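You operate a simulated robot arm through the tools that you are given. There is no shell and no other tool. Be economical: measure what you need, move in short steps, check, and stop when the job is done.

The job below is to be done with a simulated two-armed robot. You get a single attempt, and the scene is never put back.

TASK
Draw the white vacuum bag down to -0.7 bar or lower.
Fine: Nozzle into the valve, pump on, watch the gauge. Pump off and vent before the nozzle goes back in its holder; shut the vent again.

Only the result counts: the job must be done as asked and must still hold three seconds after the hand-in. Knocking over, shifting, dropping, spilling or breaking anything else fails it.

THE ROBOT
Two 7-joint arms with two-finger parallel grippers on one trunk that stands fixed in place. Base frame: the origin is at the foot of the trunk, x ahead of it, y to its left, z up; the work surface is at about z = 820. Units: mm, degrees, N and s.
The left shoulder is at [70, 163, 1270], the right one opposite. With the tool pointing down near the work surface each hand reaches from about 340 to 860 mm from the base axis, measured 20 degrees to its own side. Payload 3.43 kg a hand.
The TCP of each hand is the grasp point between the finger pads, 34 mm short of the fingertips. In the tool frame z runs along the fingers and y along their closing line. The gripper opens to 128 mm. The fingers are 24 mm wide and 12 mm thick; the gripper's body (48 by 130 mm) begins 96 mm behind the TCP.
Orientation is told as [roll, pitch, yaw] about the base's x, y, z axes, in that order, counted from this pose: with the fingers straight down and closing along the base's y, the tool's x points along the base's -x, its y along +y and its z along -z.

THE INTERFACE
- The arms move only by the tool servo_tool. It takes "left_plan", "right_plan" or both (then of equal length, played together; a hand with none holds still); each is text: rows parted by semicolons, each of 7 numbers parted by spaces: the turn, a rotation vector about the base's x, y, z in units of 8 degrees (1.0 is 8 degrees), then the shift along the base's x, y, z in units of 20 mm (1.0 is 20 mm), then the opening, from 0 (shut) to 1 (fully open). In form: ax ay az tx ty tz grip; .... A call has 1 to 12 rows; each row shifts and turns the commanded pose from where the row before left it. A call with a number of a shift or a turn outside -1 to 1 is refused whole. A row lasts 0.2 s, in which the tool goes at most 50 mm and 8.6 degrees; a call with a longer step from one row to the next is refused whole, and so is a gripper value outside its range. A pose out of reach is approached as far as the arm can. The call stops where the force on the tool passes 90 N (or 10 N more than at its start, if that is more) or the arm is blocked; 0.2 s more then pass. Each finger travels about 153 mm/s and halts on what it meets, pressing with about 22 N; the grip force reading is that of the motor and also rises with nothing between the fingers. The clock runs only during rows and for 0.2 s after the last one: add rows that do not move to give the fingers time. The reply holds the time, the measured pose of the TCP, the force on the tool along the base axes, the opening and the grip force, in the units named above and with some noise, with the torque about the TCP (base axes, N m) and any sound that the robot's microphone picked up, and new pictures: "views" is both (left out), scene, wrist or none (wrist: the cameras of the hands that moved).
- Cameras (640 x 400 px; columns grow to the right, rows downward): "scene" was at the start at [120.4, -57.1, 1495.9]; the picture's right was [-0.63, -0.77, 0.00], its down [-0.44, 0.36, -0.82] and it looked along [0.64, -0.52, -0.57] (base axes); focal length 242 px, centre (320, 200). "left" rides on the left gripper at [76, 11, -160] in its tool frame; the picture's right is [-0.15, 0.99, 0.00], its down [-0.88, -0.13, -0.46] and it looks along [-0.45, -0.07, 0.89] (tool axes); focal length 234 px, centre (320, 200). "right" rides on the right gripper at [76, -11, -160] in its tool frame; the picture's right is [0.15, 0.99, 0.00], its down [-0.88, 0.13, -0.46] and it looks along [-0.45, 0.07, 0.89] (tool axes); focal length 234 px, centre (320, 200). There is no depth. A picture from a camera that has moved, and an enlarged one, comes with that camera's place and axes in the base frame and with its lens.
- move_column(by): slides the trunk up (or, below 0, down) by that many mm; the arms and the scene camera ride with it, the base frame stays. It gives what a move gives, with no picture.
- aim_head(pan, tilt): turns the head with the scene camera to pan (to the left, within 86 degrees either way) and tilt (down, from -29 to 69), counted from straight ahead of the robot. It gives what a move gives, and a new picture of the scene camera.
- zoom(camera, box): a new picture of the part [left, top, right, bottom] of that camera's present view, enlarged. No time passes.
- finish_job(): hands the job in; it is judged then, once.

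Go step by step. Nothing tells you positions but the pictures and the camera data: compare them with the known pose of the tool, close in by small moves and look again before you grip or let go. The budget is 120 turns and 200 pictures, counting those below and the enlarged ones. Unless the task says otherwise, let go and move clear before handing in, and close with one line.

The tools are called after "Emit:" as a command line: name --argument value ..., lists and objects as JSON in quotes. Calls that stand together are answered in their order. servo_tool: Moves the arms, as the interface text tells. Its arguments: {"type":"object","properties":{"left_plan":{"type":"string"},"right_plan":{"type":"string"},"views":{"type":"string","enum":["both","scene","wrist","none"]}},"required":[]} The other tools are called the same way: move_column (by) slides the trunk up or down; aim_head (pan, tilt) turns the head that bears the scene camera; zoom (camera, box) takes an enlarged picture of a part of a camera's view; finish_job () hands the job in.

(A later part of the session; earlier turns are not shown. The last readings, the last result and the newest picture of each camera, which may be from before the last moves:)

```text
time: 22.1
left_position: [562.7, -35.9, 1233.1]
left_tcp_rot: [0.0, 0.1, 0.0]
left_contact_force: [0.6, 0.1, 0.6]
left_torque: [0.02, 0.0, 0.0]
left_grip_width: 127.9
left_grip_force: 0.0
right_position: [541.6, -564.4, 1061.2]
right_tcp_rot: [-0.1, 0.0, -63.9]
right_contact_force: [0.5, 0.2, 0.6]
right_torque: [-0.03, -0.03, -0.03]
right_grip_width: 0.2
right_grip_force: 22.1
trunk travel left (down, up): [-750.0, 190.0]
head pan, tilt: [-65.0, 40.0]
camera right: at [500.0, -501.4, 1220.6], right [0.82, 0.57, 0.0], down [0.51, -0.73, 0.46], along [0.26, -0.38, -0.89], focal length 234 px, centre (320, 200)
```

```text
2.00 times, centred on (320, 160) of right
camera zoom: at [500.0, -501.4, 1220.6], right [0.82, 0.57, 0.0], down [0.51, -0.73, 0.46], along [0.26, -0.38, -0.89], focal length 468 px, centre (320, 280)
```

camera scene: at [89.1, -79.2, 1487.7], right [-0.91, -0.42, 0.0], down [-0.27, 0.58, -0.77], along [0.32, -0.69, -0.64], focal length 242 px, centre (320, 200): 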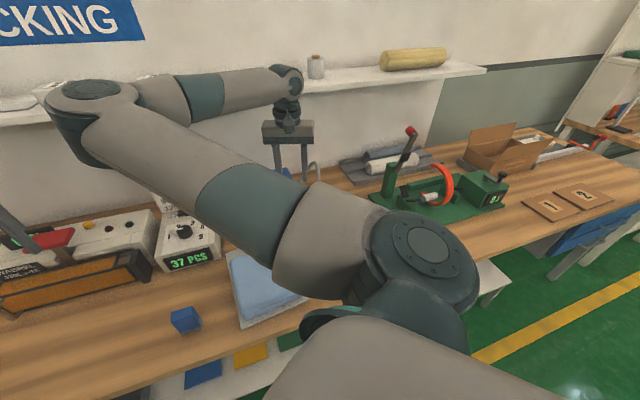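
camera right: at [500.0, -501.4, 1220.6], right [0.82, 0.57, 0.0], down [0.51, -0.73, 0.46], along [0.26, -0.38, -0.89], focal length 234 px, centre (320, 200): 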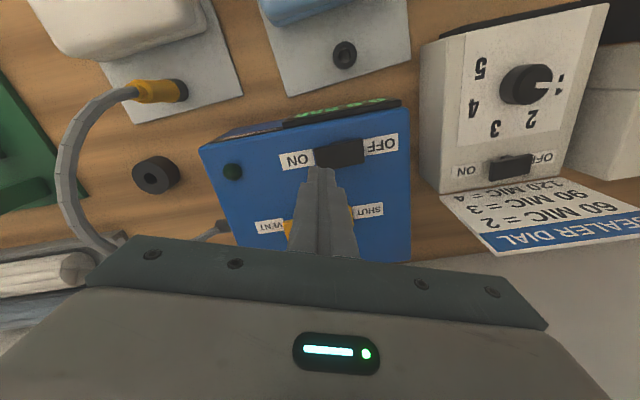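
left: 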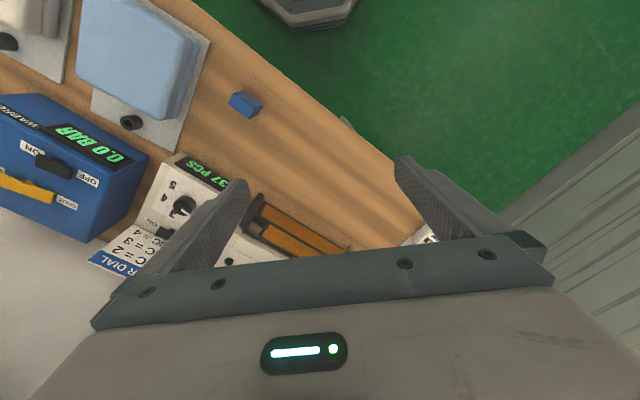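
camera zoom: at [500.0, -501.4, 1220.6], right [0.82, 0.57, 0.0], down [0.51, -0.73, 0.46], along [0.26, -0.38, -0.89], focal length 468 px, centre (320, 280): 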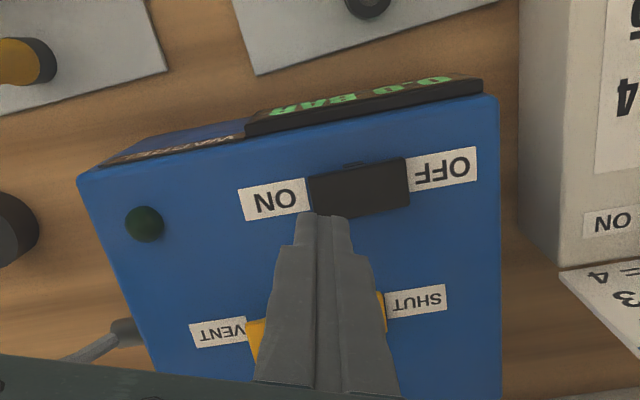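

The fingertip is above the ON end of the rocker. I'll descend.

Emit:
servo_tool --right_plan "0 0 0 0.05 0 -0.6 0; 0 0 0 0.05 0 -0.6 0; 0 0 0 0 0 -0.6 0; 0 0 0 0 0 -0.3 0" --views "wrist"

Emit:
zoom --camera "right" --box '[220, 80, 420, 260]'

```text
time: 23.1
left_position: [562.9, -36.1, 1233.6]
left_tcp_rot: [0.1, 0.0, 0.0]
left_contact_force: [-0.4, 0.3, 0.1]
left_torque: [-0.02, -0.01, -0.01]
left_grip_width: 128.0
left_grip_force: 0.0
right_position: [542.7, -564.3, 1018.7]
right_tcp_rot: [-0.1, 0.0, -63.9]
right_contact_force: [0.4, -0.5, 0.8]
right_torque: [-0.01, 0.01, 0.03]
right_grip_width: 0.0
right_grip_force: 22.3
trunk travel left (down, up): [-750.0, 190.0]
head pan, tilt: [-65.0, 40.0]
camera right: at [501.3, -501.4, 1179.3], right [0.82, 0.57, 0.0], down [0.51, -0.73, 0.45], along [0.26, -0.38, -0.89], focal length 234 px, centre (320, 200)
```

right: 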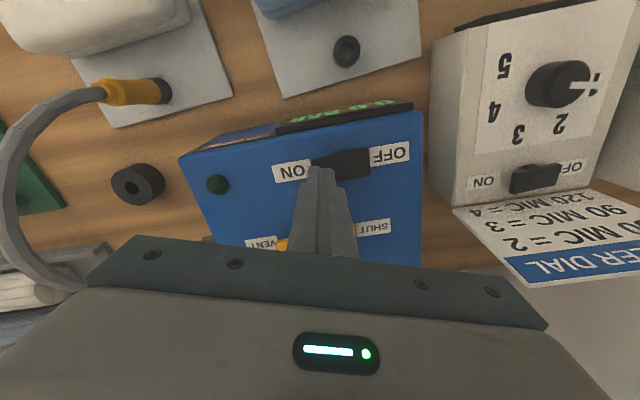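

```text
2.22 times, centred on (320, 170) of right
camera zoom: at [501.3, -501.4, 1179.3], right [0.82, 0.57, 0.0], down [0.51, -0.73, 0.45], along [0.26, -0.38, -0.89], focal length 520 px, centre (320, 267)
```

zoom: 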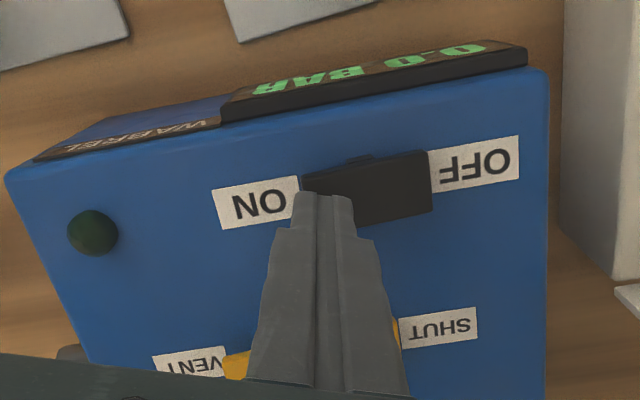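

Emit:
servo_tool --right_plan "0 0 0 0 0 -0.25 0; 0 0 0 0 0 -0.25 0; 0 0 0 0 0 -0.2 0" --views "wrist"

```text
time: 23.9
left_position: [561.5, -35.9, 1234.4]
left_tcp_rot: [0.0, 0.0, 0.1]
left_contact_force: [0.6, 0.0, -0.1]
left_torque: [0.0, -0.05, 0.0]
left_grip_width: 128.1
left_grip_force: 0.0
right_position: [542.7, -564.0, 1005.5]
right_tcp_rot: [0.0, 0.0, -63.9]
right_contact_force: [0.1, 0.0, 0.1]
right_torque: [0.0, 0.01, -0.02]
right_grip_width: 0.0
right_grip_force: 22.1
trunk travel left (down, up): [-750.0, 190.0]
head pan, tilt: [-65.0, 40.0]
camera right: at [501.2, -500.9, 1165.9], right [0.82, 0.57, 0.0], down [0.5, -0.73, 0.46], along [0.26, -0.38, -0.89], focal length 234 px, centre (320, 200)
```

right: 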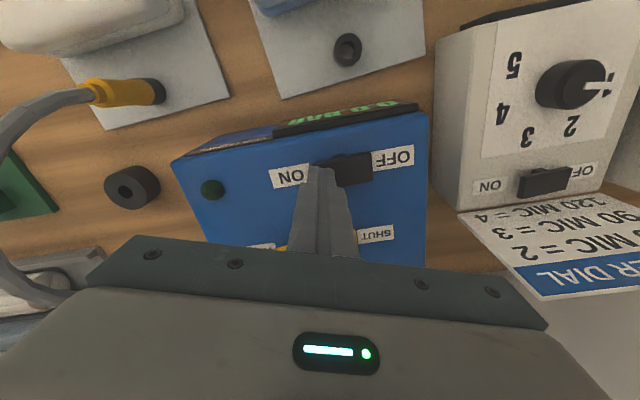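

Emit:
servo_tool --right_plan "0 0 0 0 0 -0.2 0; 0 0 0 0 0 -0.2 0; 0 0 0 0 0 -0.15 0" --views "wrist"

Emit:
zoom --camera "right" --box '[220, 80, 440, 260]'

```text
time: 24.7
left_position: [558.7, -33.5, 1235.7]
left_tcp_rot: [0.0, -0.1, 0.0]
left_contact_force: [-0.2, 0.3, -0.4]
left_torque: [-0.02, -0.01, 0.04]
left_grip_width: 128.0
left_grip_force: 0.1
right_position: [541.3, -564.6, 1001.7]
right_tcp_rot: [0.2, -0.5, -64.0]
right_contact_force: [1.2, -8.4, 34.9]
right_torque: [0.21, -0.21, -0.06]
right_grip_width: 0.0
right_grip_force: 22.0
trunk travel left (down, up): [-750.0, 190.0]
head pan, tilt: [-65.0, 40.0]
camera right: at [498.7, -500.9, 1159.6], right [0.82, 0.57, 0.0], down [0.5, -0.73, 0.46], along [0.26, -0.38, -0.89], focal length 234 px, centre (320, 200)
```

right: 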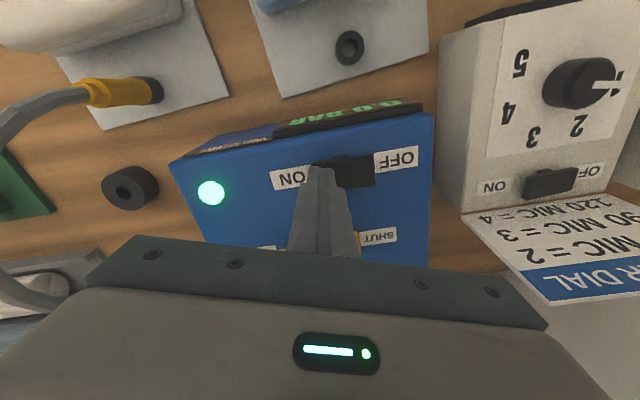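

```text
2.22 times, centred on (330, 170) of right
camera zoom: at [498.7, -500.9, 1159.6], right [0.82, 0.57, 0.0], down [0.5, -0.73, 0.46], along [0.26, -0.38, -0.89], focal length 520 px, centre (298, 267)
```

zoom: 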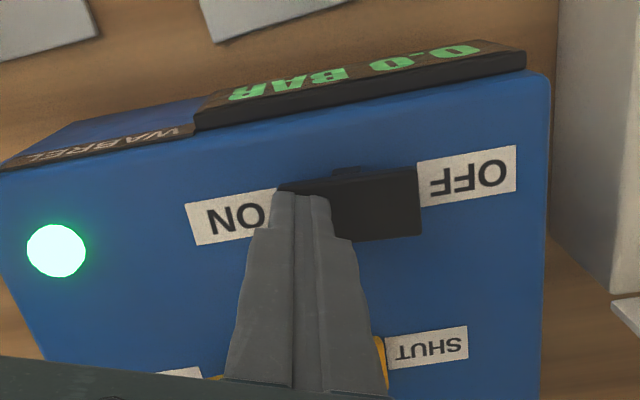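

The lamp is lit, so the pump is on. I'll raise the hand off the switch and watch the gauge.

Emit:
servo_tool --right_plan "0 0 0 0 0 0.7 0; 0 0 0 0 0 0.7 0; 0 0 0 0 0 0.7 0" --views "wrist"

Emit:
zoom --camera "left" --box '[0, 40, 200, 240]'

Emit:
zoom --camera "right" --box '[260, 90, 440, 260]'

```text
time: 25.5
left_position: [562.0, -36.1, 1234.2]
left_tcp_rot: [0.1, 0.0, 0.0]
left_contact_force: [0.2, 0.1, -1.5]
left_torque: [-0.01, 0.04, -0.02]
left_grip_width: 128.2
left_grip_force: 0.0
right_position: [543.3, -565.5, 1037.4]
right_tcp_rot: [0.0, 0.2, -64.0]
right_contact_force: [0.0, 0.3, -0.3]
right_torque: [0.03, -0.02, -0.02]
right_grip_width: 0.1
right_grip_force: 21.9
trunk travel left (down, up): [-750.0, 190.0]
head pan, tilt: [-65.0, 40.0]
camera right: at [500.9, -502.4, 1196.9], right [0.82, 0.57, 0.0], down [0.51, -0.73, 0.45], along [0.26, -0.38, -0.89], focal length 234 px, centre (320, 200)
```

right: 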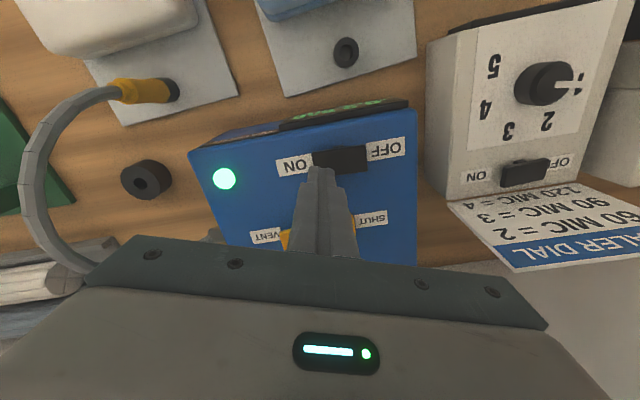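

```text
2.00 times, centred on (100, 140) of left
camera zoom: at [485.9, -24.4, 1393.9], right [0.15, 0.99, 0.0], down [0.88, -0.13, 0.46], along [0.45, -0.07, -0.89], focal length 468 px, centre (760, 320)
```

zoom: 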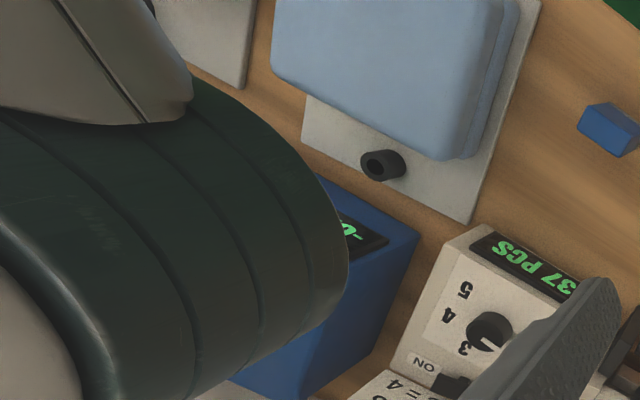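

```text
2.35 times, centred on (350, 175) of right
camera zoom: at [500.9, -502.4, 1196.9], right [0.82, 0.57, 0.0], down [0.51, -0.73, 0.45], along [0.26, -0.38, -0.89], focal length 551 px, centre (249, 259)
```

zoom: 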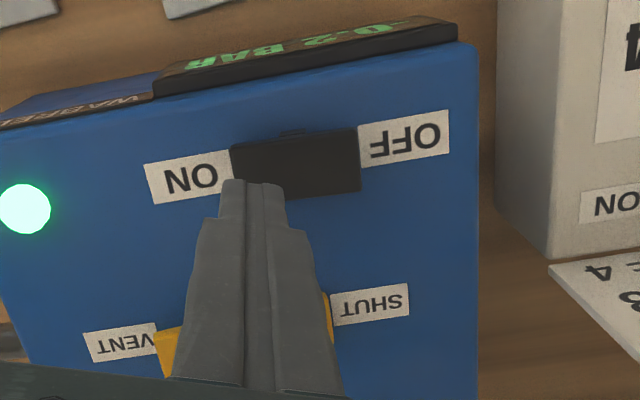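

The gauge reads -0.2 bar and is falling. Meanwhile I'll move above the OFF end.

Emit:
servo_tool --right_plan "0 0 0 0.36 0.36 0 0; 0 0 0 0.36 0.36 0 0; 0 0 0 0.36 0.36 0 0; 0 0 0 0.36 0.36 0 0; 0 0 0 0 0 0 0; 0 0 0 0 0 0 0; 0 0 0 0 0 0 0; 0 0 0 0 0 0 0" --views "wrist"

Emit:
zoom --camera "right" --box '[200, 80, 400, 260]'

```text
time: 27.3
left_position: [561.7, -34.9, 1233.6]
left_tcp_rot: [0.0, 0.0, 0.0]
left_contact_force: [-1.0, -0.2, -0.7]
left_torque: [-0.01, 0.0, -0.02]
left_grip_width: 128.2
left_grip_force: 0.1
right_position: [571.1, -535.6, 1035.5]
right_tcp_rot: [-0.1, 0.0, -63.9]
right_contact_force: [0.2, 0.8, -1.4]
right_torque: [-0.03, 0.01, -0.06]
right_grip_width: 0.0
right_grip_force: 22.2
trunk travel left (down, up): [-750.0, 190.0]
head pan, tilt: [-65.0, 40.0]
camera right: at [530.2, -472.3, 1196.4], right [0.82, 0.57, 0.0], down [0.5, -0.73, 0.46], along [0.26, -0.38, -0.89], focal length 234 px, centre (320, 200)
```

right: 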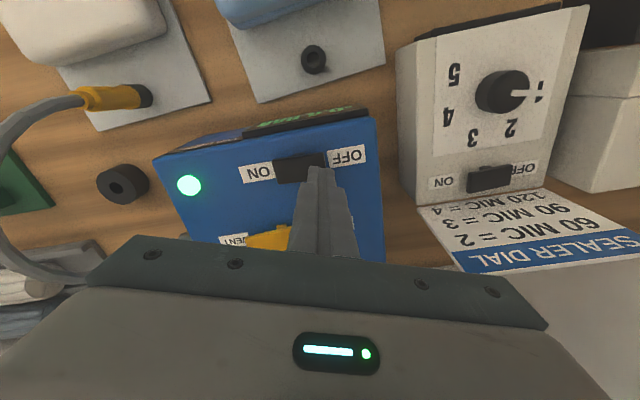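

```text
2.22 times, centred on (300, 170) of right
camera zoom: at [530.2, -472.3, 1196.4], right [0.82, 0.57, 0.0], down [0.5, -0.73, 0.46], along [0.26, -0.38, -0.89], focal length 520 px, centre (364, 267)
```

zoom: 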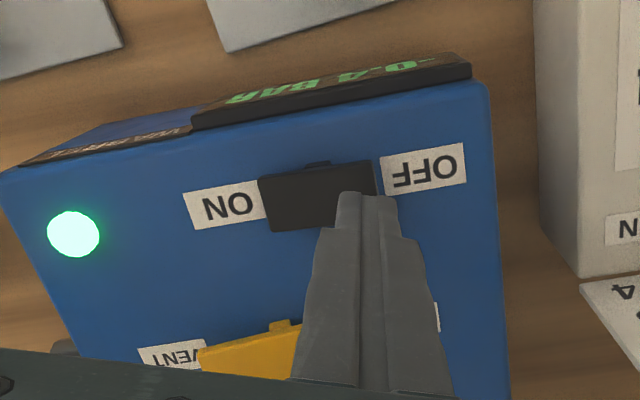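

Emit:
servo_tool --right_plan "0 0 0 0 0 -0.3 0; 0 0 0 0 0 0 0; 0 0 0 0 0 0 0; 0 0 0 0 0 0 0; 0 0 0 0 0 0 0; 0 0 0 0 0 0 0; 0 0 0 0 0 0 0; 0 0 0 0 0 0 0; 0 0 0 0 0 0 0; 0 0 0 0 0 0 0; 0 0 0 0 0 0 0; 0 0 0 0 0 0 0" --views "none"

Emit:
zoom --camera "right" --box '[220, 90, 380, 180]'

Emit:
zoom --camera "left" --box '[0, 60, 200, 220]'

```text
time: 29.9
left_position: [561.5, -35.9, 1234.9]
left_tcp_rot: [0.0, 0.0, 0.1]
left_contact_force: [-0.3, -0.3, 0.4]
left_torque: [0.01, 0.0, 0.03]
left_grip_width: 128.1
left_grip_force: 0.1
right_position: [571.5, -536.5, 1031.5]
right_tcp_rot: [-0.2, -0.1, -64.0]
right_contact_force: [-0.3, -0.2, -0.8]
right_torque: [-0.01, 0.06, 0.0]
right_grip_width: 0.0
right_grip_force: 22.1
trunk travel left (down, up): [-750.0, 190.0]
head pan, tilt: [-65.0, 40.0]
```

```text
4.00 times, centred on (300, 135) of right
camera zoom: at [529.8, -472.4, 1190.6], right [0.82, 0.57, 0.0], down [0.5, -0.73, 0.46], along [0.26, -0.38, -0.89], focal length 937 px, centre (400, 460)
```

zoom: 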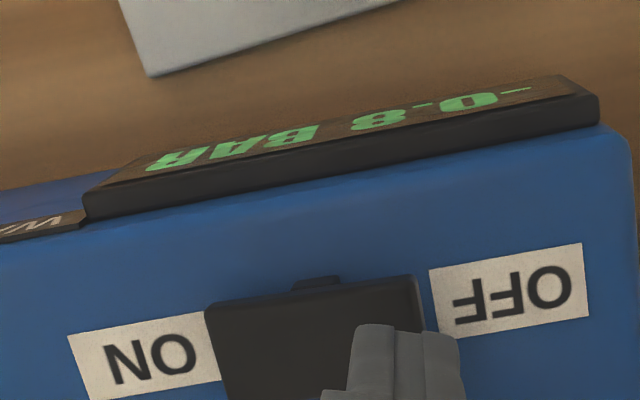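

```text
2.50 times, centred on (100, 140) of left
camera zoom: at [486.0, -24.1, 1394.0], right [0.15, 0.99, 0.0], down [0.88, -0.13, 0.46], along [0.45, -0.07, -0.89], focal length 585 px, centre (870, 350)
```

zoom: 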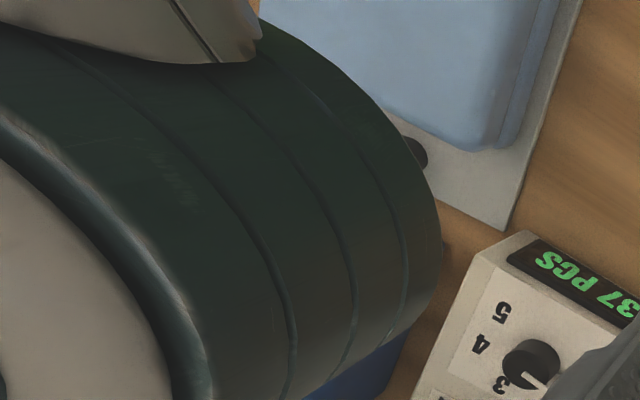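

The gauge reads about -0.8 bar. Now I press the OFF end.

Emit:
servo_tool --right_plan "0 0 0 -0.1 -0.1 -0.4 0; 0 0 0 0 0 -0.4 0; 0 0 0 0 0 -0.3 0; 0 0 0 0 0 -0.2 0; 0 0 0 0 0 -0.2 0; 0 0 0 0 0 -0.15 0" --views "wrist"

Emit:
zoom --camera "right" --box '[180, 90, 400, 270]'

```text
time: 31.3
left_position: [562.7, -33.5, 1234.8]
left_tcp_rot: [-0.2, -0.1, 0.0]
left_contact_force: [0.0, -0.1, -0.6]
left_torque: [0.03, 0.02, -0.01]
left_grip_width: 128.2
left_grip_force: 0.0
right_position: [571.5, -536.1, 1000.7]
right_tcp_rot: [0.0, -0.3, -63.9]
right_contact_force: [6.0, -1.2, 15.3]
right_torque: [-0.27, -0.18, 0.09]
right_grip_width: 0.1
right_grip_force: 22.1
trunk travel left (down, up): [-750.0, 190.0]
head pan, tilt: [-65.0, 40.0]
camera right: at [527.4, -473.7, 1160.4], right [0.82, 0.57, 0.0], down [0.5, -0.73, 0.46], along [0.26, -0.38, -0.89], focal length 234 px, centre (320, 200)
```

right: 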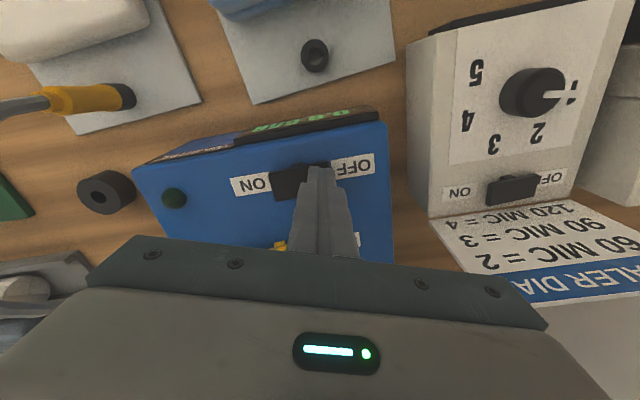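

```text
2.22 times, centred on (290, 180) of right
camera zoom: at [527.4, -473.7, 1160.4], right [0.82, 0.57, 0.0], down [0.5, -0.73, 0.46], along [0.26, -0.38, -0.89], focal length 520 px, centre (387, 244)
```

zoom: 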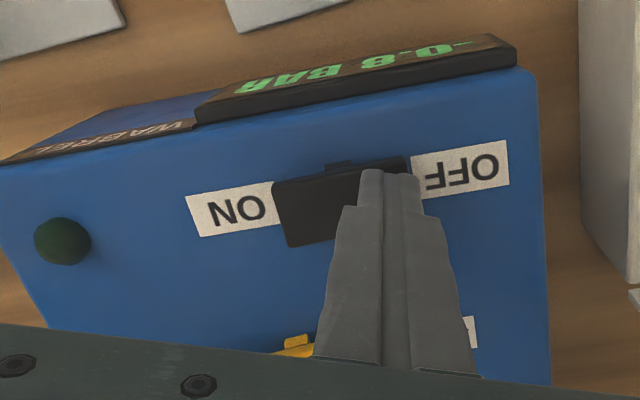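

The lamp is out, so the pump is off, and the gauge holds at -0.8. Next I move to the VENT end of the yellow rocker, near (562,-660).

Emit:
servo_tool --right_plan "0 0 0 0 0 0.8 0; 0 0 0 0 0 0.9 0; 0 0 0 0 0 0.9 0; 0 0 0 -0.07 -1 0 0; 0 0 0 -0.07 -1 0 0; 0 0 0 -0.07 -1 0 0; 0 0 0 -0.07 -1 0 0; 0 0 0 -0.07 -1 0 0; 0 0 0 -0.07 -1 0 0" --views "wrist"

Emit:
zoom --camera "right" --box '[220, 60, 460, 250]'

```text
time: 33.3
left_position: [560.9, -32.8, 1235.8]
left_tcp_rot: [0.0, -0.1, 0.0]
left_contact_force: [-0.2, 0.4, 0.3]
left_torque: [0.0, -0.02, -0.01]
left_grip_width: 128.2
left_grip_force: 0.0
right_position: [560.4, -657.3, 1050.1]
right_tcp_rot: [-0.1, -0.1, -63.8]
right_contact_force: [-0.2, -0.6, 0.3]
right_torque: [-0.01, -0.01, -0.02]
right_grip_width: 0.1
right_grip_force: 21.8
trunk travel left (down, up): [-750.0, 190.0]
head pan, tilt: [-65.0, 40.0]
camera right: at [518.3, -594.1, 1210.4], right [0.82, 0.57, 0.0], down [0.5, -0.73, 0.46], along [0.26, -0.38, -0.89], focal length 234 px, centre (320, 200)
```

right: 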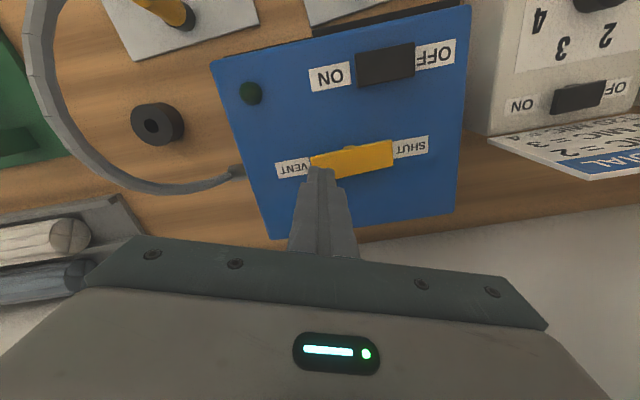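

```text
2.11 times, centred on (340, 155) of right
camera zoom: at [518.3, -594.1, 1210.4], right [0.82, 0.57, 0.0], down [0.5, -0.73, 0.46], along [0.26, -0.38, -0.89], focal length 493 px, centre (278, 295)
```

zoom: 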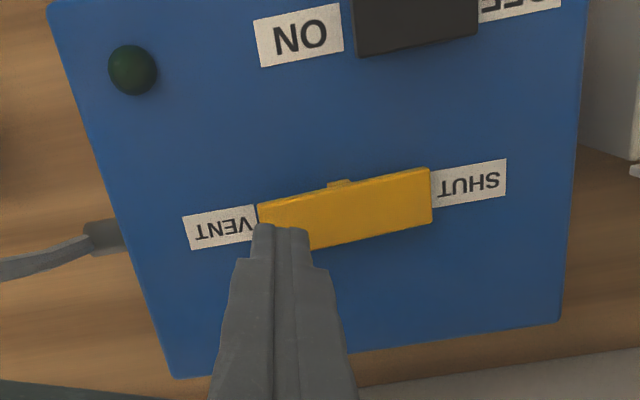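

Emit:
servo_tool --right_plan "0 0 0 0.05 -0.32 -0.6 0; 0 0 0 0 0 -0.6 0; 0 0 0 0 0 -0.5 0; 0 0 0 0 0 -0.25 0; 0 0 0 0 0 -0.25 0; 0 0 0 0 0 -0.2 0; 0 0 0 0 0 -0.2 0" --views "wrist"

Emit:
zoom --camera "right" --box '[220, 60, 460, 250]'

```text
time: 34.9
left_position: [559.6, -32.1, 1235.5]
left_tcp_rot: [-0.1, -0.1, 0.0]
left_contact_force: [-0.5, 1.0, 0.4]
left_torque: [0.0, 0.04, -0.02]
left_grip_width: 127.6
left_grip_force: 0.1
right_position: [560.3, -662.5, 1000.5]
right_tcp_rot: [-0.2, -0.2, -63.9]
right_contact_force: [0.7, -0.4, -0.6]
right_torque: [0.01, 0.0, -0.02]
right_grip_width: 0.0
right_grip_force: 22.2
trunk travel left (down, up): [-750.0, 190.0]
head pan, tilt: [-65.0, 40.0]
camera right: at [518.2, -598.5, 1159.2], right [0.82, 0.57, 0.0], down [0.5, -0.73, 0.46], along [0.26, -0.38, -0.89], focal length 234 px, centre (320, 200)
```

right: 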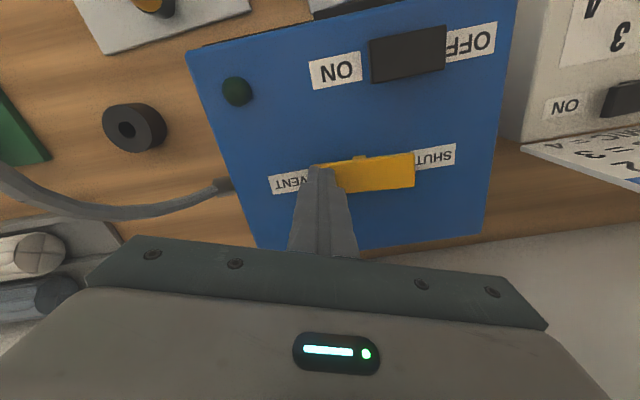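

```text
2.11 times, centred on (340, 155) of right
camera zoom: at [518.2, -598.5, 1159.2], right [0.82, 0.57, 0.0], down [0.5, -0.73, 0.46], along [0.26, -0.38, -0.89], focal length 493 px, centre (278, 295)
```

zoom: 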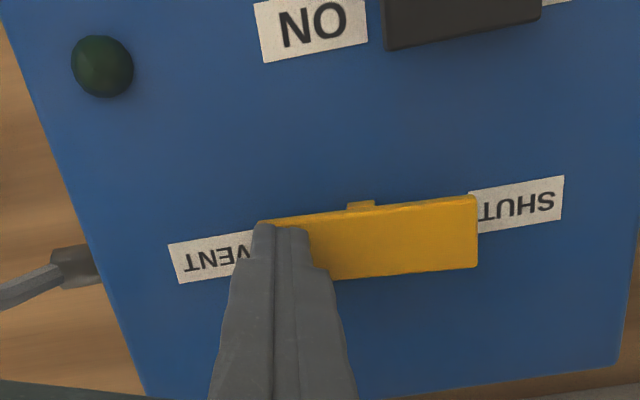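

Emit:
servo_tool --right_plan "0 0 0 0 0 -0.2 0; 0 0 0 0 0 -0.2 0; 0 0 0 0 0 -0.15 0" --views "wrist"

Emit:
zoom --camera "right" --box '[220, 60, 460, 250]'

```text
time: 35.7
left_position: [558.4, -29.9, 1237.3]
left_tcp_rot: [-0.3, -0.2, 0.0]
left_contact_force: [0.0, -0.3, 0.7]
left_torque: [0.0, -0.02, 0.01]
left_grip_width: 128.2
left_grip_force: 0.0
right_position: [560.3, -662.7, 997.7]
right_tcp_rot: [0.1, -0.8, -63.9]
right_contact_force: [3.7, -4.5, 57.4]
right_torque: [0.66, -0.38, -0.08]
right_grip_width: 0.0
right_grip_force: 21.6
trunk travel left (down, up): [-750.0, 190.0]
head pan, tilt: [-65.0, 40.0]
camera right: at [516.9, -597.2, 1156.0], right [0.82, 0.57, 0.0], down [0.5, -0.73, 0.47], along [0.27, -0.39, -0.88], focal length 234 px, centre (320, 200)
```

right: 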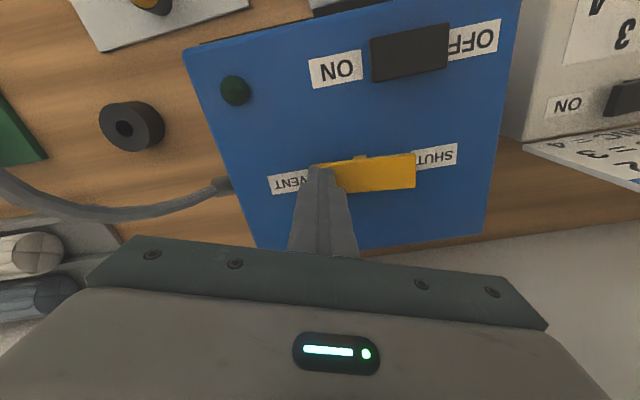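

```text
2.11 times, centred on (340, 155) of right
camera zoom: at [516.9, -597.2, 1156.0], right [0.82, 0.57, 0.0], down [0.5, -0.73, 0.47], along [0.27, -0.39, -0.88], focal length 493 px, centre (278, 295)
```

zoom: 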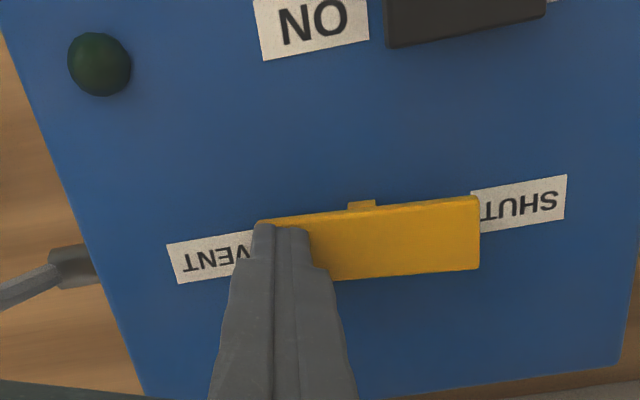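

The force is high, so the rocker may already have flipped. I'll lift off and look.

Emit:
servo_tool --right_plan "0 0 0 0 0 0.6 0; 0 0 0 0 0 0.7 0; 0 0 0 -0.7 0.7 0.7 0; 0 0 0 -0.7 0.7 0.5 0" --views "wrist"

Emit:
zoom --camera "right" --box '[260, 40, 460, 200]'

```text
time: 36.7
left_position: [562.2, -34.0, 1234.2]
left_tcp_rot: [-0.1, 0.0, -0.1]
left_contact_force: [0.1, 0.3, 0.0]
left_torque: [-0.03, 0.02, 0.0]
left_grip_width: 128.1
left_grip_force: 0.0
right_position: [534.1, -635.8, 1038.1]
right_tcp_rot: [-0.2, 0.0, -63.8]
right_contact_force: [-1.2, 0.3, -0.2]
right_torque: [0.01, -0.07, 0.01]
right_grip_width: 0.2
right_grip_force: 21.6
trunk travel left (down, up): [-750.0, 190.0]
head pan, tilt: [-65.0, 40.0]
camera right: at [492.4, -572.4, 1197.4], right [0.82, 0.57, 0.0], down [0.5, -0.73, 0.46], along [0.26, -0.38, -0.89], focal length 234 px, centre (320, 200)
```

right: 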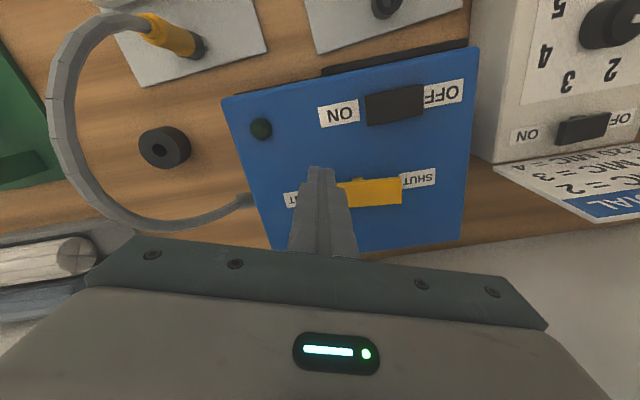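

```text
2.50 times, centred on (360, 120) of right
camera zoom: at [492.4, -572.4, 1197.4], right [0.82, 0.57, 0.0], down [0.5, -0.73, 0.46], along [0.26, -0.38, -0.89], focal length 585 px, centre (220, 400)
```

zoom: 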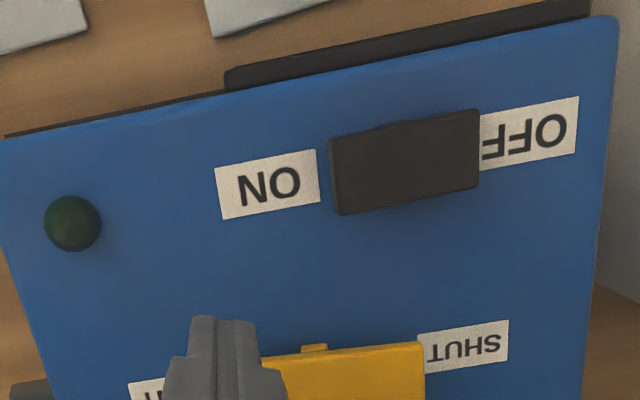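

Emit:
servo_tool --right_plan "0 0 0 -0.9 0.8 0.4 0; 0 0 0 -0.9 0.8 0.4 0; 0 0 0 -0.9 0.8 0.4 0; 0 0 0 -0.9 0.8 0.4 0" --views "wrist"

Emit:
zoom --camera "right" --box '[300, 80, 520, 260]'

```text
time: 37.7
left_position: [561.5, -34.9, 1234.5]
left_tcp_rot: [-0.1, 0.0, 0.0]
left_contact_force: [0.5, 0.1, -0.3]
left_torque: [-0.04, 0.01, -0.02]
left_grip_width: 127.9
left_grip_force: 0.1
right_position: [460.2, -570.1, 1069.4]
right_tcp_rot: [-0.1, -0.1, -63.8]
right_contact_force: [0.2, -0.2, 0.3]
right_torque: [0.0, -0.01, 0.0]
right_grip_width: 0.0
right_grip_force: 22.1
trunk travel left (down, up): [-750.0, 190.0]
head pan, tilt: [-65.0, 40.0]
camera right: at [418.9, -508.1, 1229.4], right [0.82, 0.57, 0.0], down [0.5, -0.73, 0.46], along [0.26, -0.38, -0.89], focal length 234 px, centre (320, 200)
```

right: 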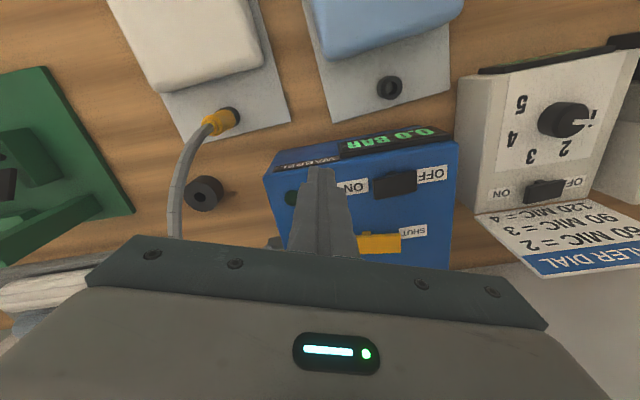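

```text
2.22 times, centred on (410, 170) of right
camera zoom: at [418.9, -508.1, 1229.4], right [0.82, 0.57, 0.0], down [0.5, -0.73, 0.46], along [0.26, -0.38, -0.89], focal length 520 px, centre (120, 267)
```

zoom: 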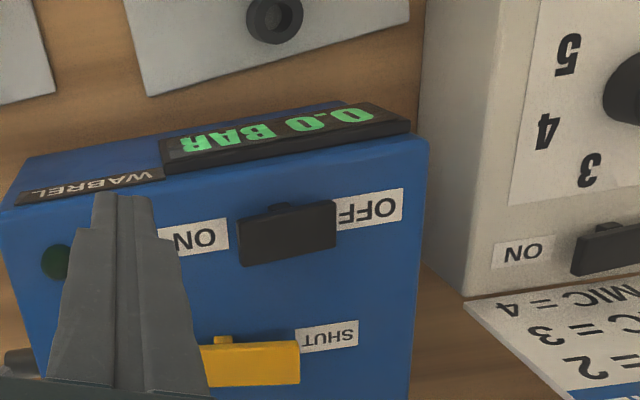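

The gauge reads 0.0, so the line is vented. I'll raise the trunk 100 mm to get more room close in, then go back to the nozzle.

Emit:
move_column --by 100

```text
time: 39.0
left_position: [562.4, -35.6, 1334.7]
left_tcp_rot: [0.0, 0.0, 0.1]
left_contact_force: [0.3, 0.4, 0.0]
left_torque: [0.01, 0.01, 0.02]
left_grip_width: 127.8
left_grip_force: 0.1
right_position: [462.0, -572.0, 1168.8]
right_tcp_rot: [0.0, 0.1, -63.9]
right_contact_force: [-0.1, 0.6, 0.3]
right_torque: [-0.04, 0.01, -0.02]
right_grip_width: 0.0
right_grip_force: 22.1
trunk travel left (down, up): [-850.0, 90.0]
head pan, tilt: [-65.0, 40.0]
```

Emit:
servo_tool --right_plan "0 0 0 -0.94 0 -0.6 0.3; 0 0 0 -0.94 0 -0.6 0.45; -0.9 -0.44 0 -0.94 0 -0.6 0.45; -0.9 -0.44 0 -0.94 0 -0.8 0.45; -0.9 -0.44 0 -0.94 0 -0.8 0.45; -0.9 -0.44 0 -0.94 0 -0.8 0.45; -0.9 -0.44 0 -0.94 0 -0.8 0.45" --views "both"

Emit:
zoom --camera "right" --box '[250, 50, 400, 200]'

```text
time: 40.6
left_position: [561.2, -35.5, 1334.5]
left_tcp_rot: [0.0, 0.0, 0.0]
left_contact_force: [0.2, -0.4, 0.9]
left_torque: [0.01, -0.02, 0.0]
left_grip_width: 128.1
left_grip_force: 0.0
right_position: [335.7, -580.7, 1065.2]
right_tcp_rot: [-0.2, -40.1, -63.9]
right_contact_force: [-1.7, 0.4, 0.1]
right_torque: [-0.01, 0.01, 0.03]
right_grip_width: 57.5
right_grip_force: 0.1
right hand out of reach, approached as far as the arm can: row 7
trunk travel left (down, up): [-850.0, 90.0]
head pan, tilt: [-65.0, 40.0]
camera scene: at [87.7, -78.1, 1588.0], right [-0.91, -0.42, 0.0], down [-0.27, 0.58, -0.77], along [0.32, -0.69, -0.64], focal length 242 px, centre (320, 200)
camera right: at [257.2, -440.1, 1137.5], right [0.84, 0.53, -0.1], down [0.29, -0.28, 0.92], along [0.46, -0.8, -0.39], focal length 234 px, centre (320, 200)
```

scene: 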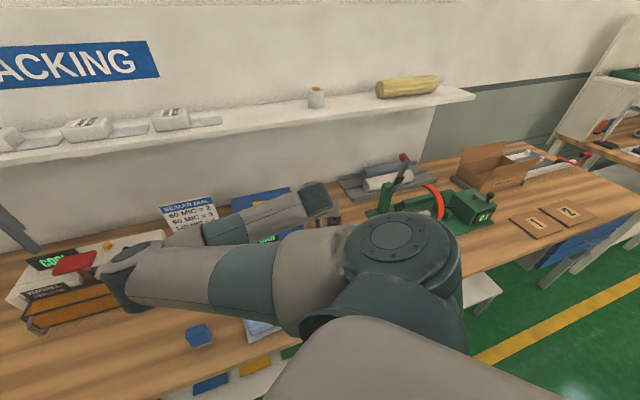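
right: 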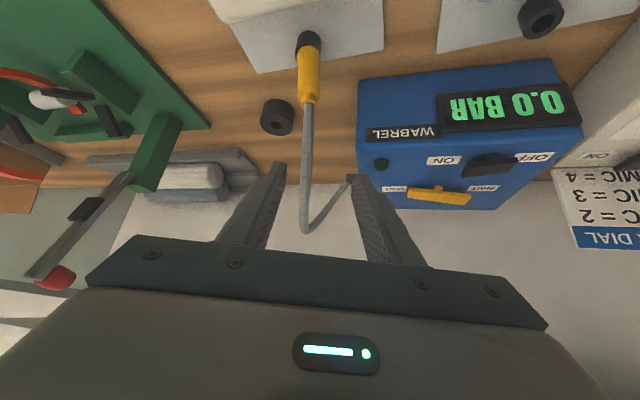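

```text
2.67 times, centred on (325, 125) of right
camera zoom: at [257.2, -440.1, 1137.5], right [0.84, 0.53, -0.1], down [0.29, -0.28, 0.92], along [0.46, -0.8, -0.39], focal length 624 px, centre (307, 400)
```

zoom: 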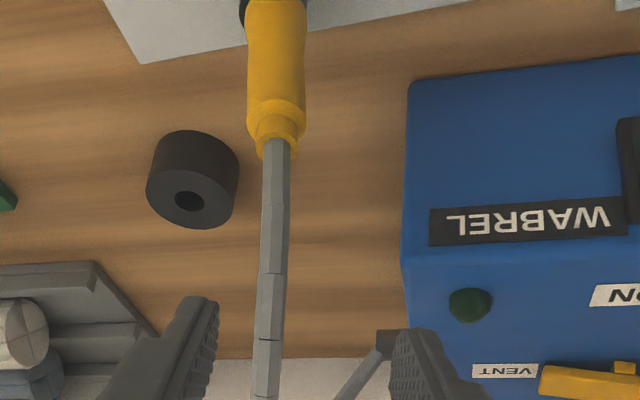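

The nozzle leans slightly, with its top near (333,-625). I'll come straight down, straddling it, while the left arm moves out of the way.

Emit:
servo_tool --right_plan "0 0 0 -0.03 -0.28 -0.93 0.45; 0 0 0 -0.03 -0.28 -0.93 0.45; 0 0 0 -0.03 -0.28 -0.93 0.45; 0 0 0 -0.03 -0.28 -0.93 0.45; 0 0 0 -0.03 -0.28 -0.93 0.45; 0 0 0 -0.03 -0.28 -0.93 0.45" --left_plan "0 0 0 0 1 0 1; 0 0 0 0 1 0 1; 0 0 0 0 1 0 1; 0 0 0 0 1 0 1; 0 0 0 0 1 0 1; 0 0 0 0 1 0 1" --views "both"

```text
time: 42.0
left_position: [560.9, 84.8, 1332.5]
left_tcp_rot: [0.0, 0.0, -0.1]
left_contact_force: [-0.5, -0.4, 0.5]
left_torque: [-0.03, 0.01, -0.01]
left_grip_width: 128.3
left_grip_force: 0.1
right_position: [333.3, -612.8, 953.0]
right_tcp_rot: [-0.1, -40.0, -64.0]
right_contact_force: [-0.1, 0.1, 0.2]
right_torque: [-0.02, -0.03, -0.04]
right_grip_width: 57.7
right_grip_force: 0.2
trunk travel left (down, up): [-850.0, 90.0]
head pan, tilt: [-65.0, 40.0]
camera scene: at [87.1, -77.2, 1588.0], right [-0.91, -0.42, 0.0], down [-0.27, 0.58, -0.77], along [0.32, -0.69, -0.64], focal length 242 px, centre (320, 200)
camera right: at [253.7, -473.6, 1027.0], right [0.84, 0.53, -0.1], down [0.28, -0.28, 0.92], along [0.46, -0.8, -0.39], focal length 234 px, centre (320, 200)
camera left: at [484.4, 96.3, 1493.5], right [0.15, 0.99, 0.0], down [0.88, -0.13, 0.46], along [0.45, -0.07, -0.89], focal length 234 px, centre (320, 200)
```

scene: 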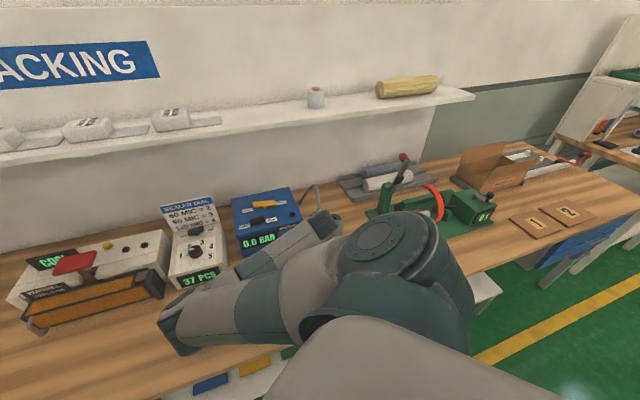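
right: 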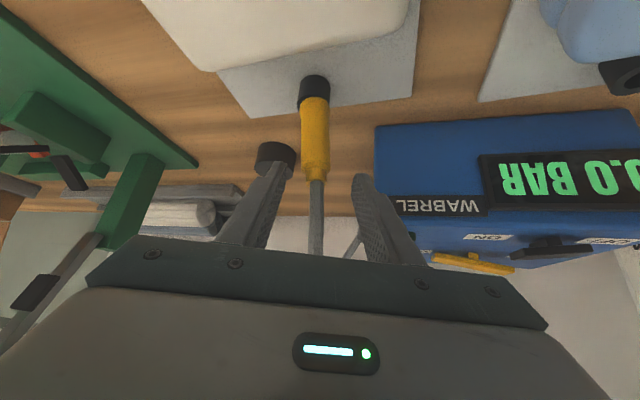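
left: 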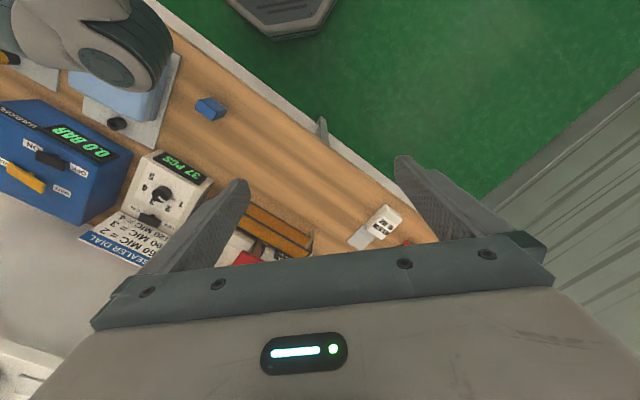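

Emit:
servo_tool --right_plan "0 0 0 -0.06 -0.31 -0.7 0.45; 0 0 0 -0.06 -0.31 -0.7 0.45; 0 0 0 -0.06 -0.31 -0.7 0.45; 0 0 0 -0.02 0 -0.7 0.45" --views "both"

Emit:
zoom --camera "left" --box '[0, 0, 320, 200]'

Emit:
zoom --camera "right" --box '[240, 90, 400, 260]'

```text
time: 43.0
left_position: [560.4, 85.2, 1332.9]
left_tcp_rot: [-0.1, 0.0, 0.0]
left_contact_force: [-0.2, 0.2, 0.4]
left_torque: [-0.01, -0.03, 0.0]
left_grip_width: 127.8
left_grip_force: 0.0
right_position: [335.1, -614.1, 945.2]
right_tcp_rot: [-0.3, -39.8, -63.9]
right_contact_force: [-0.1, -0.6, -0.5]
right_torque: [0.01, 0.01, 0.01]
right_grip_width: 57.8
right_grip_force: 0.0
right hand out of reach, approached as far as the arm can: row 1, 2, 3, 4
trunk travel left (down, up): [-850.0, 90.0]
head pan, tilt: [-65.0, 40.0]
camera scene: at [88.3, -78.2, 1587.8], right [-0.91, -0.42, 0.0], down [-0.27, 0.58, -0.77], along [0.32, -0.69, -0.64], focal length 242 px, centre (320, 200)
camera right: at [256.3, -474.8, 1019.2], right [0.84, 0.53, -0.1], down [0.29, -0.29, 0.91], along [0.46, -0.8, -0.4], focal length 234 px, centre (320, 200)
```

scene: 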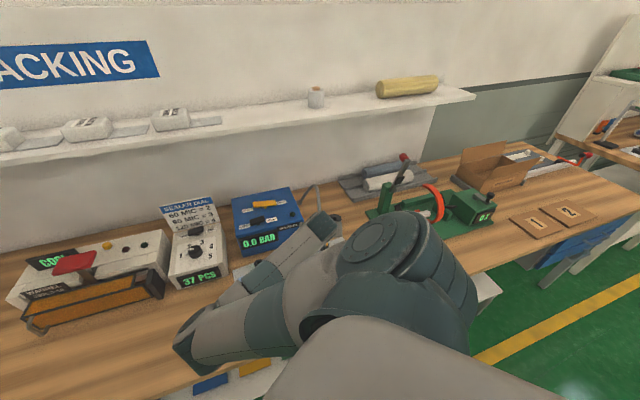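
right: 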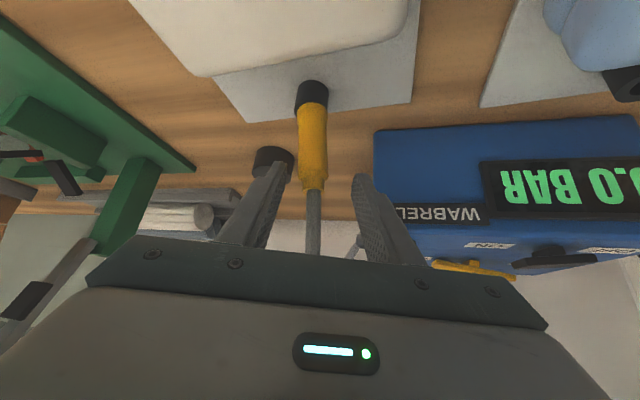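

```text
2.00 times, centred on (160, 100) of left
camera zoom: at [485.6, 95.0, 1493.1], right [0.15, 0.99, 0.0], down [0.88, -0.13, 0.46], along [0.45, -0.07, -0.89], focal length 468 px, centre (640, 400)
```

zoom: 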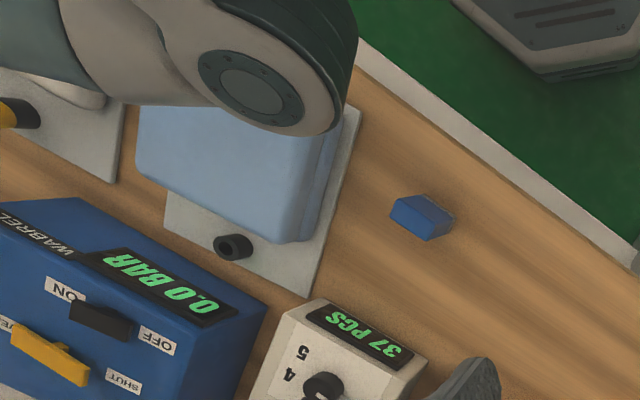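

```text
2.35 times, centred on (320, 175) of right
camera zoom: at [256.3, -474.8, 1019.2], right [0.84, 0.53, -0.1], down [0.29, -0.29, 0.91], along [0.46, -0.8, -0.4], focal length 551 px, centre (320, 259)
```

zoom: 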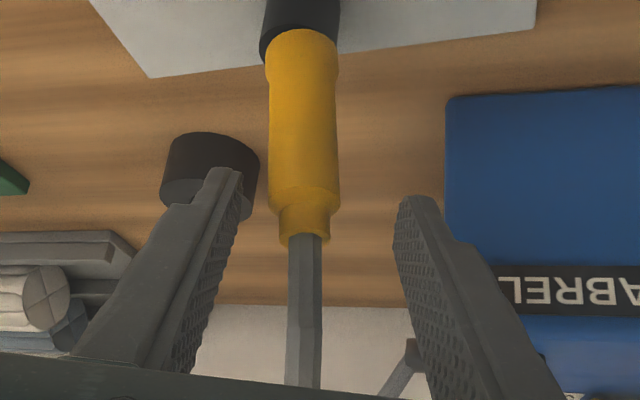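

The raised trunk folds the elbow badly. I'll back out the same way, return the trunk to its original height and approach from there.

Emit:
servo_tool --right_plan "0 0 0 0 0.25 1 0.45; 0 0 0 0 0.3 1 0.45; 0 0 0 0.03 0.3 1 0.45; 0 0 0 0.03 0.3 1 0.45; 0 0 0 0.03 0.3 1 0.45; 0 0 0 0.03 0.3 1 0.45; 0.9 0.44 0 0.94 0 0.8 0.45; 0.9 0.44 0 0.94 0 0.8 0.45; 0.9 0.44 0 0.94 0 0.8 0.45; 0.9 0.44 0 0.94 0 0.8 0.45; 0.9 0.44 0 0.94 0 0.8 0.45; 0 0 0 0.94 0 0.6 0.45" --views "wrist"

Emit:
move_column --by -100

Emit:
zoom --camera "scene" --box '[0, 0, 640, 400]'

```text
time: 45.6
left_position: [561.8, 84.1, 1333.0]
left_tcp_rot: [0.0, 0.0, -0.1]
left_contact_force: [0.0, -0.7, 0.6]
left_torque: [0.01, 0.01, 0.04]
left_grip_width: 128.1
left_grip_force: 0.1
right_position: [451.3, -578.1, 1158.1]
right_tcp_rot: [-0.1, 0.1, -63.9]
right_contact_force: [-0.4, -0.2, 0.2]
right_torque: [-0.04, -0.01, -0.02]
right_grip_width: 57.6
right_grip_force: 0.1
trunk travel left (down, up): [-850.0, 90.0]
head pan, tilt: [-65.0, 40.0]
camera right: at [409.4, -514.6, 1318.1], right [0.82, 0.57, 0.0], down [0.5, -0.73, 0.45], along [0.26, -0.38, -0.89], focal length 234 px, centre (320, 200)
```

right: 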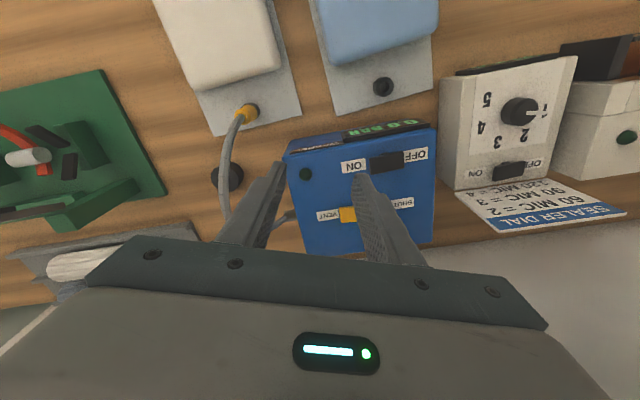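

```text
time: 47.0
left_position: [561.5, 85.1, 1233.6]
left_tcp_rot: [0.1, 0.0, 0.0]
left_contact_force: [-0.5, -1.0, -0.7]
left_torque: [-0.01, -0.01, 0.01]
left_grip_width: 128.0
left_grip_force: 0.0
right_position: [449.6, -577.3, 1058.7]
right_tcp_rot: [-0.2, 0.0, -63.9]
right_contact_force: [-0.4, -0.3, -0.2]
right_torque: [0.03, 0.02, 0.02]
right_grip_width: 57.6
right_grip_force: 0.1
trunk travel left (down, up): [-750.0, 190.0]
head pan, tilt: [-65.0, 40.0]
```

```text
1.00 times, centred on (320, 200) of scene (not enlarged: the box is as wide or as high as the picture)
camera zoom: at [87.7, -78.1, 1487.9], right [-0.91, -0.42, 0.0], down [-0.27, 0.58, -0.77], along [0.32, -0.69, -0.64], focal length 242 px, centre (320, 200)
```

zoom: 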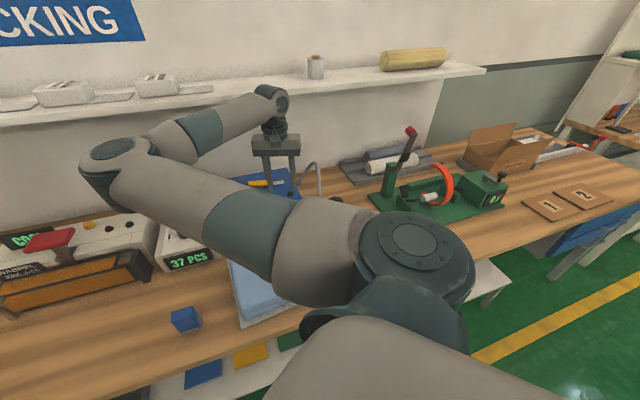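

Emit:
servo_tool --right_plan "0 0 0 -0.96 -0.1 0 0.45; 0 0 0 -0.96 -0.1 0 0.45; -0.9 -0.44 0 -0.96 -0.1 0 0.45; -0.9 -0.44 0 -0.96 -0.1 0 0.45; -0.9 -0.44 0 -0.96 -0.1 0 0.45; -0.9 -0.44 0 -0.96 -0.1 0 0.45" --views "both"

```text
time: 48.4
left_position: [560.8, 84.0, 1234.3]
left_tcp_rot: [0.0, -0.1, 0.0]
left_contact_force: [0.0, -0.2, 0.5]
left_torque: [-0.01, -0.02, -0.01]
left_grip_width: 127.9
left_grip_force: 0.0
right_position: [335.3, -590.6, 1059.3]
right_tcp_rot: [-0.2, -32.2, -63.9]
right_contact_force: [0.2, -0.2, -0.2]
right_torque: [0.02, -0.01, 0.01]
right_grip_width: 57.6
right_grip_force: 0.1
trunk travel left (down, up): [-750.0, 190.0]
head pan, tilt: [-65.0, 40.0]
camera scene: at [87.7, -77.7, 1487.9], right [-0.91, -0.42, 0.0], down [-0.27, 0.58, -0.77], along [0.32, -0.69, -0.64], focal length 242 px, centre (320, 200)
camera right: at [261.8, -461.2, 1153.5], right [0.83, 0.55, -0.08], down [0.34, -0.39, 0.85], along [0.43, -0.74, -0.51], focal length 234 px, centre (320, 200)
```

scene: 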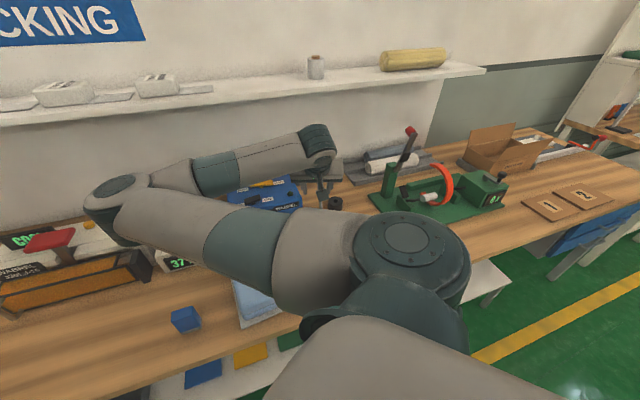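
right: 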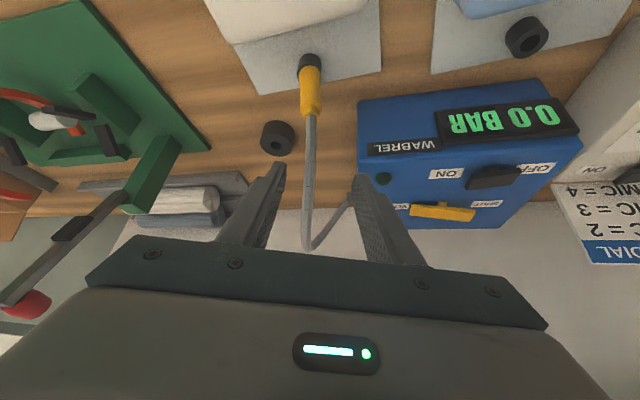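

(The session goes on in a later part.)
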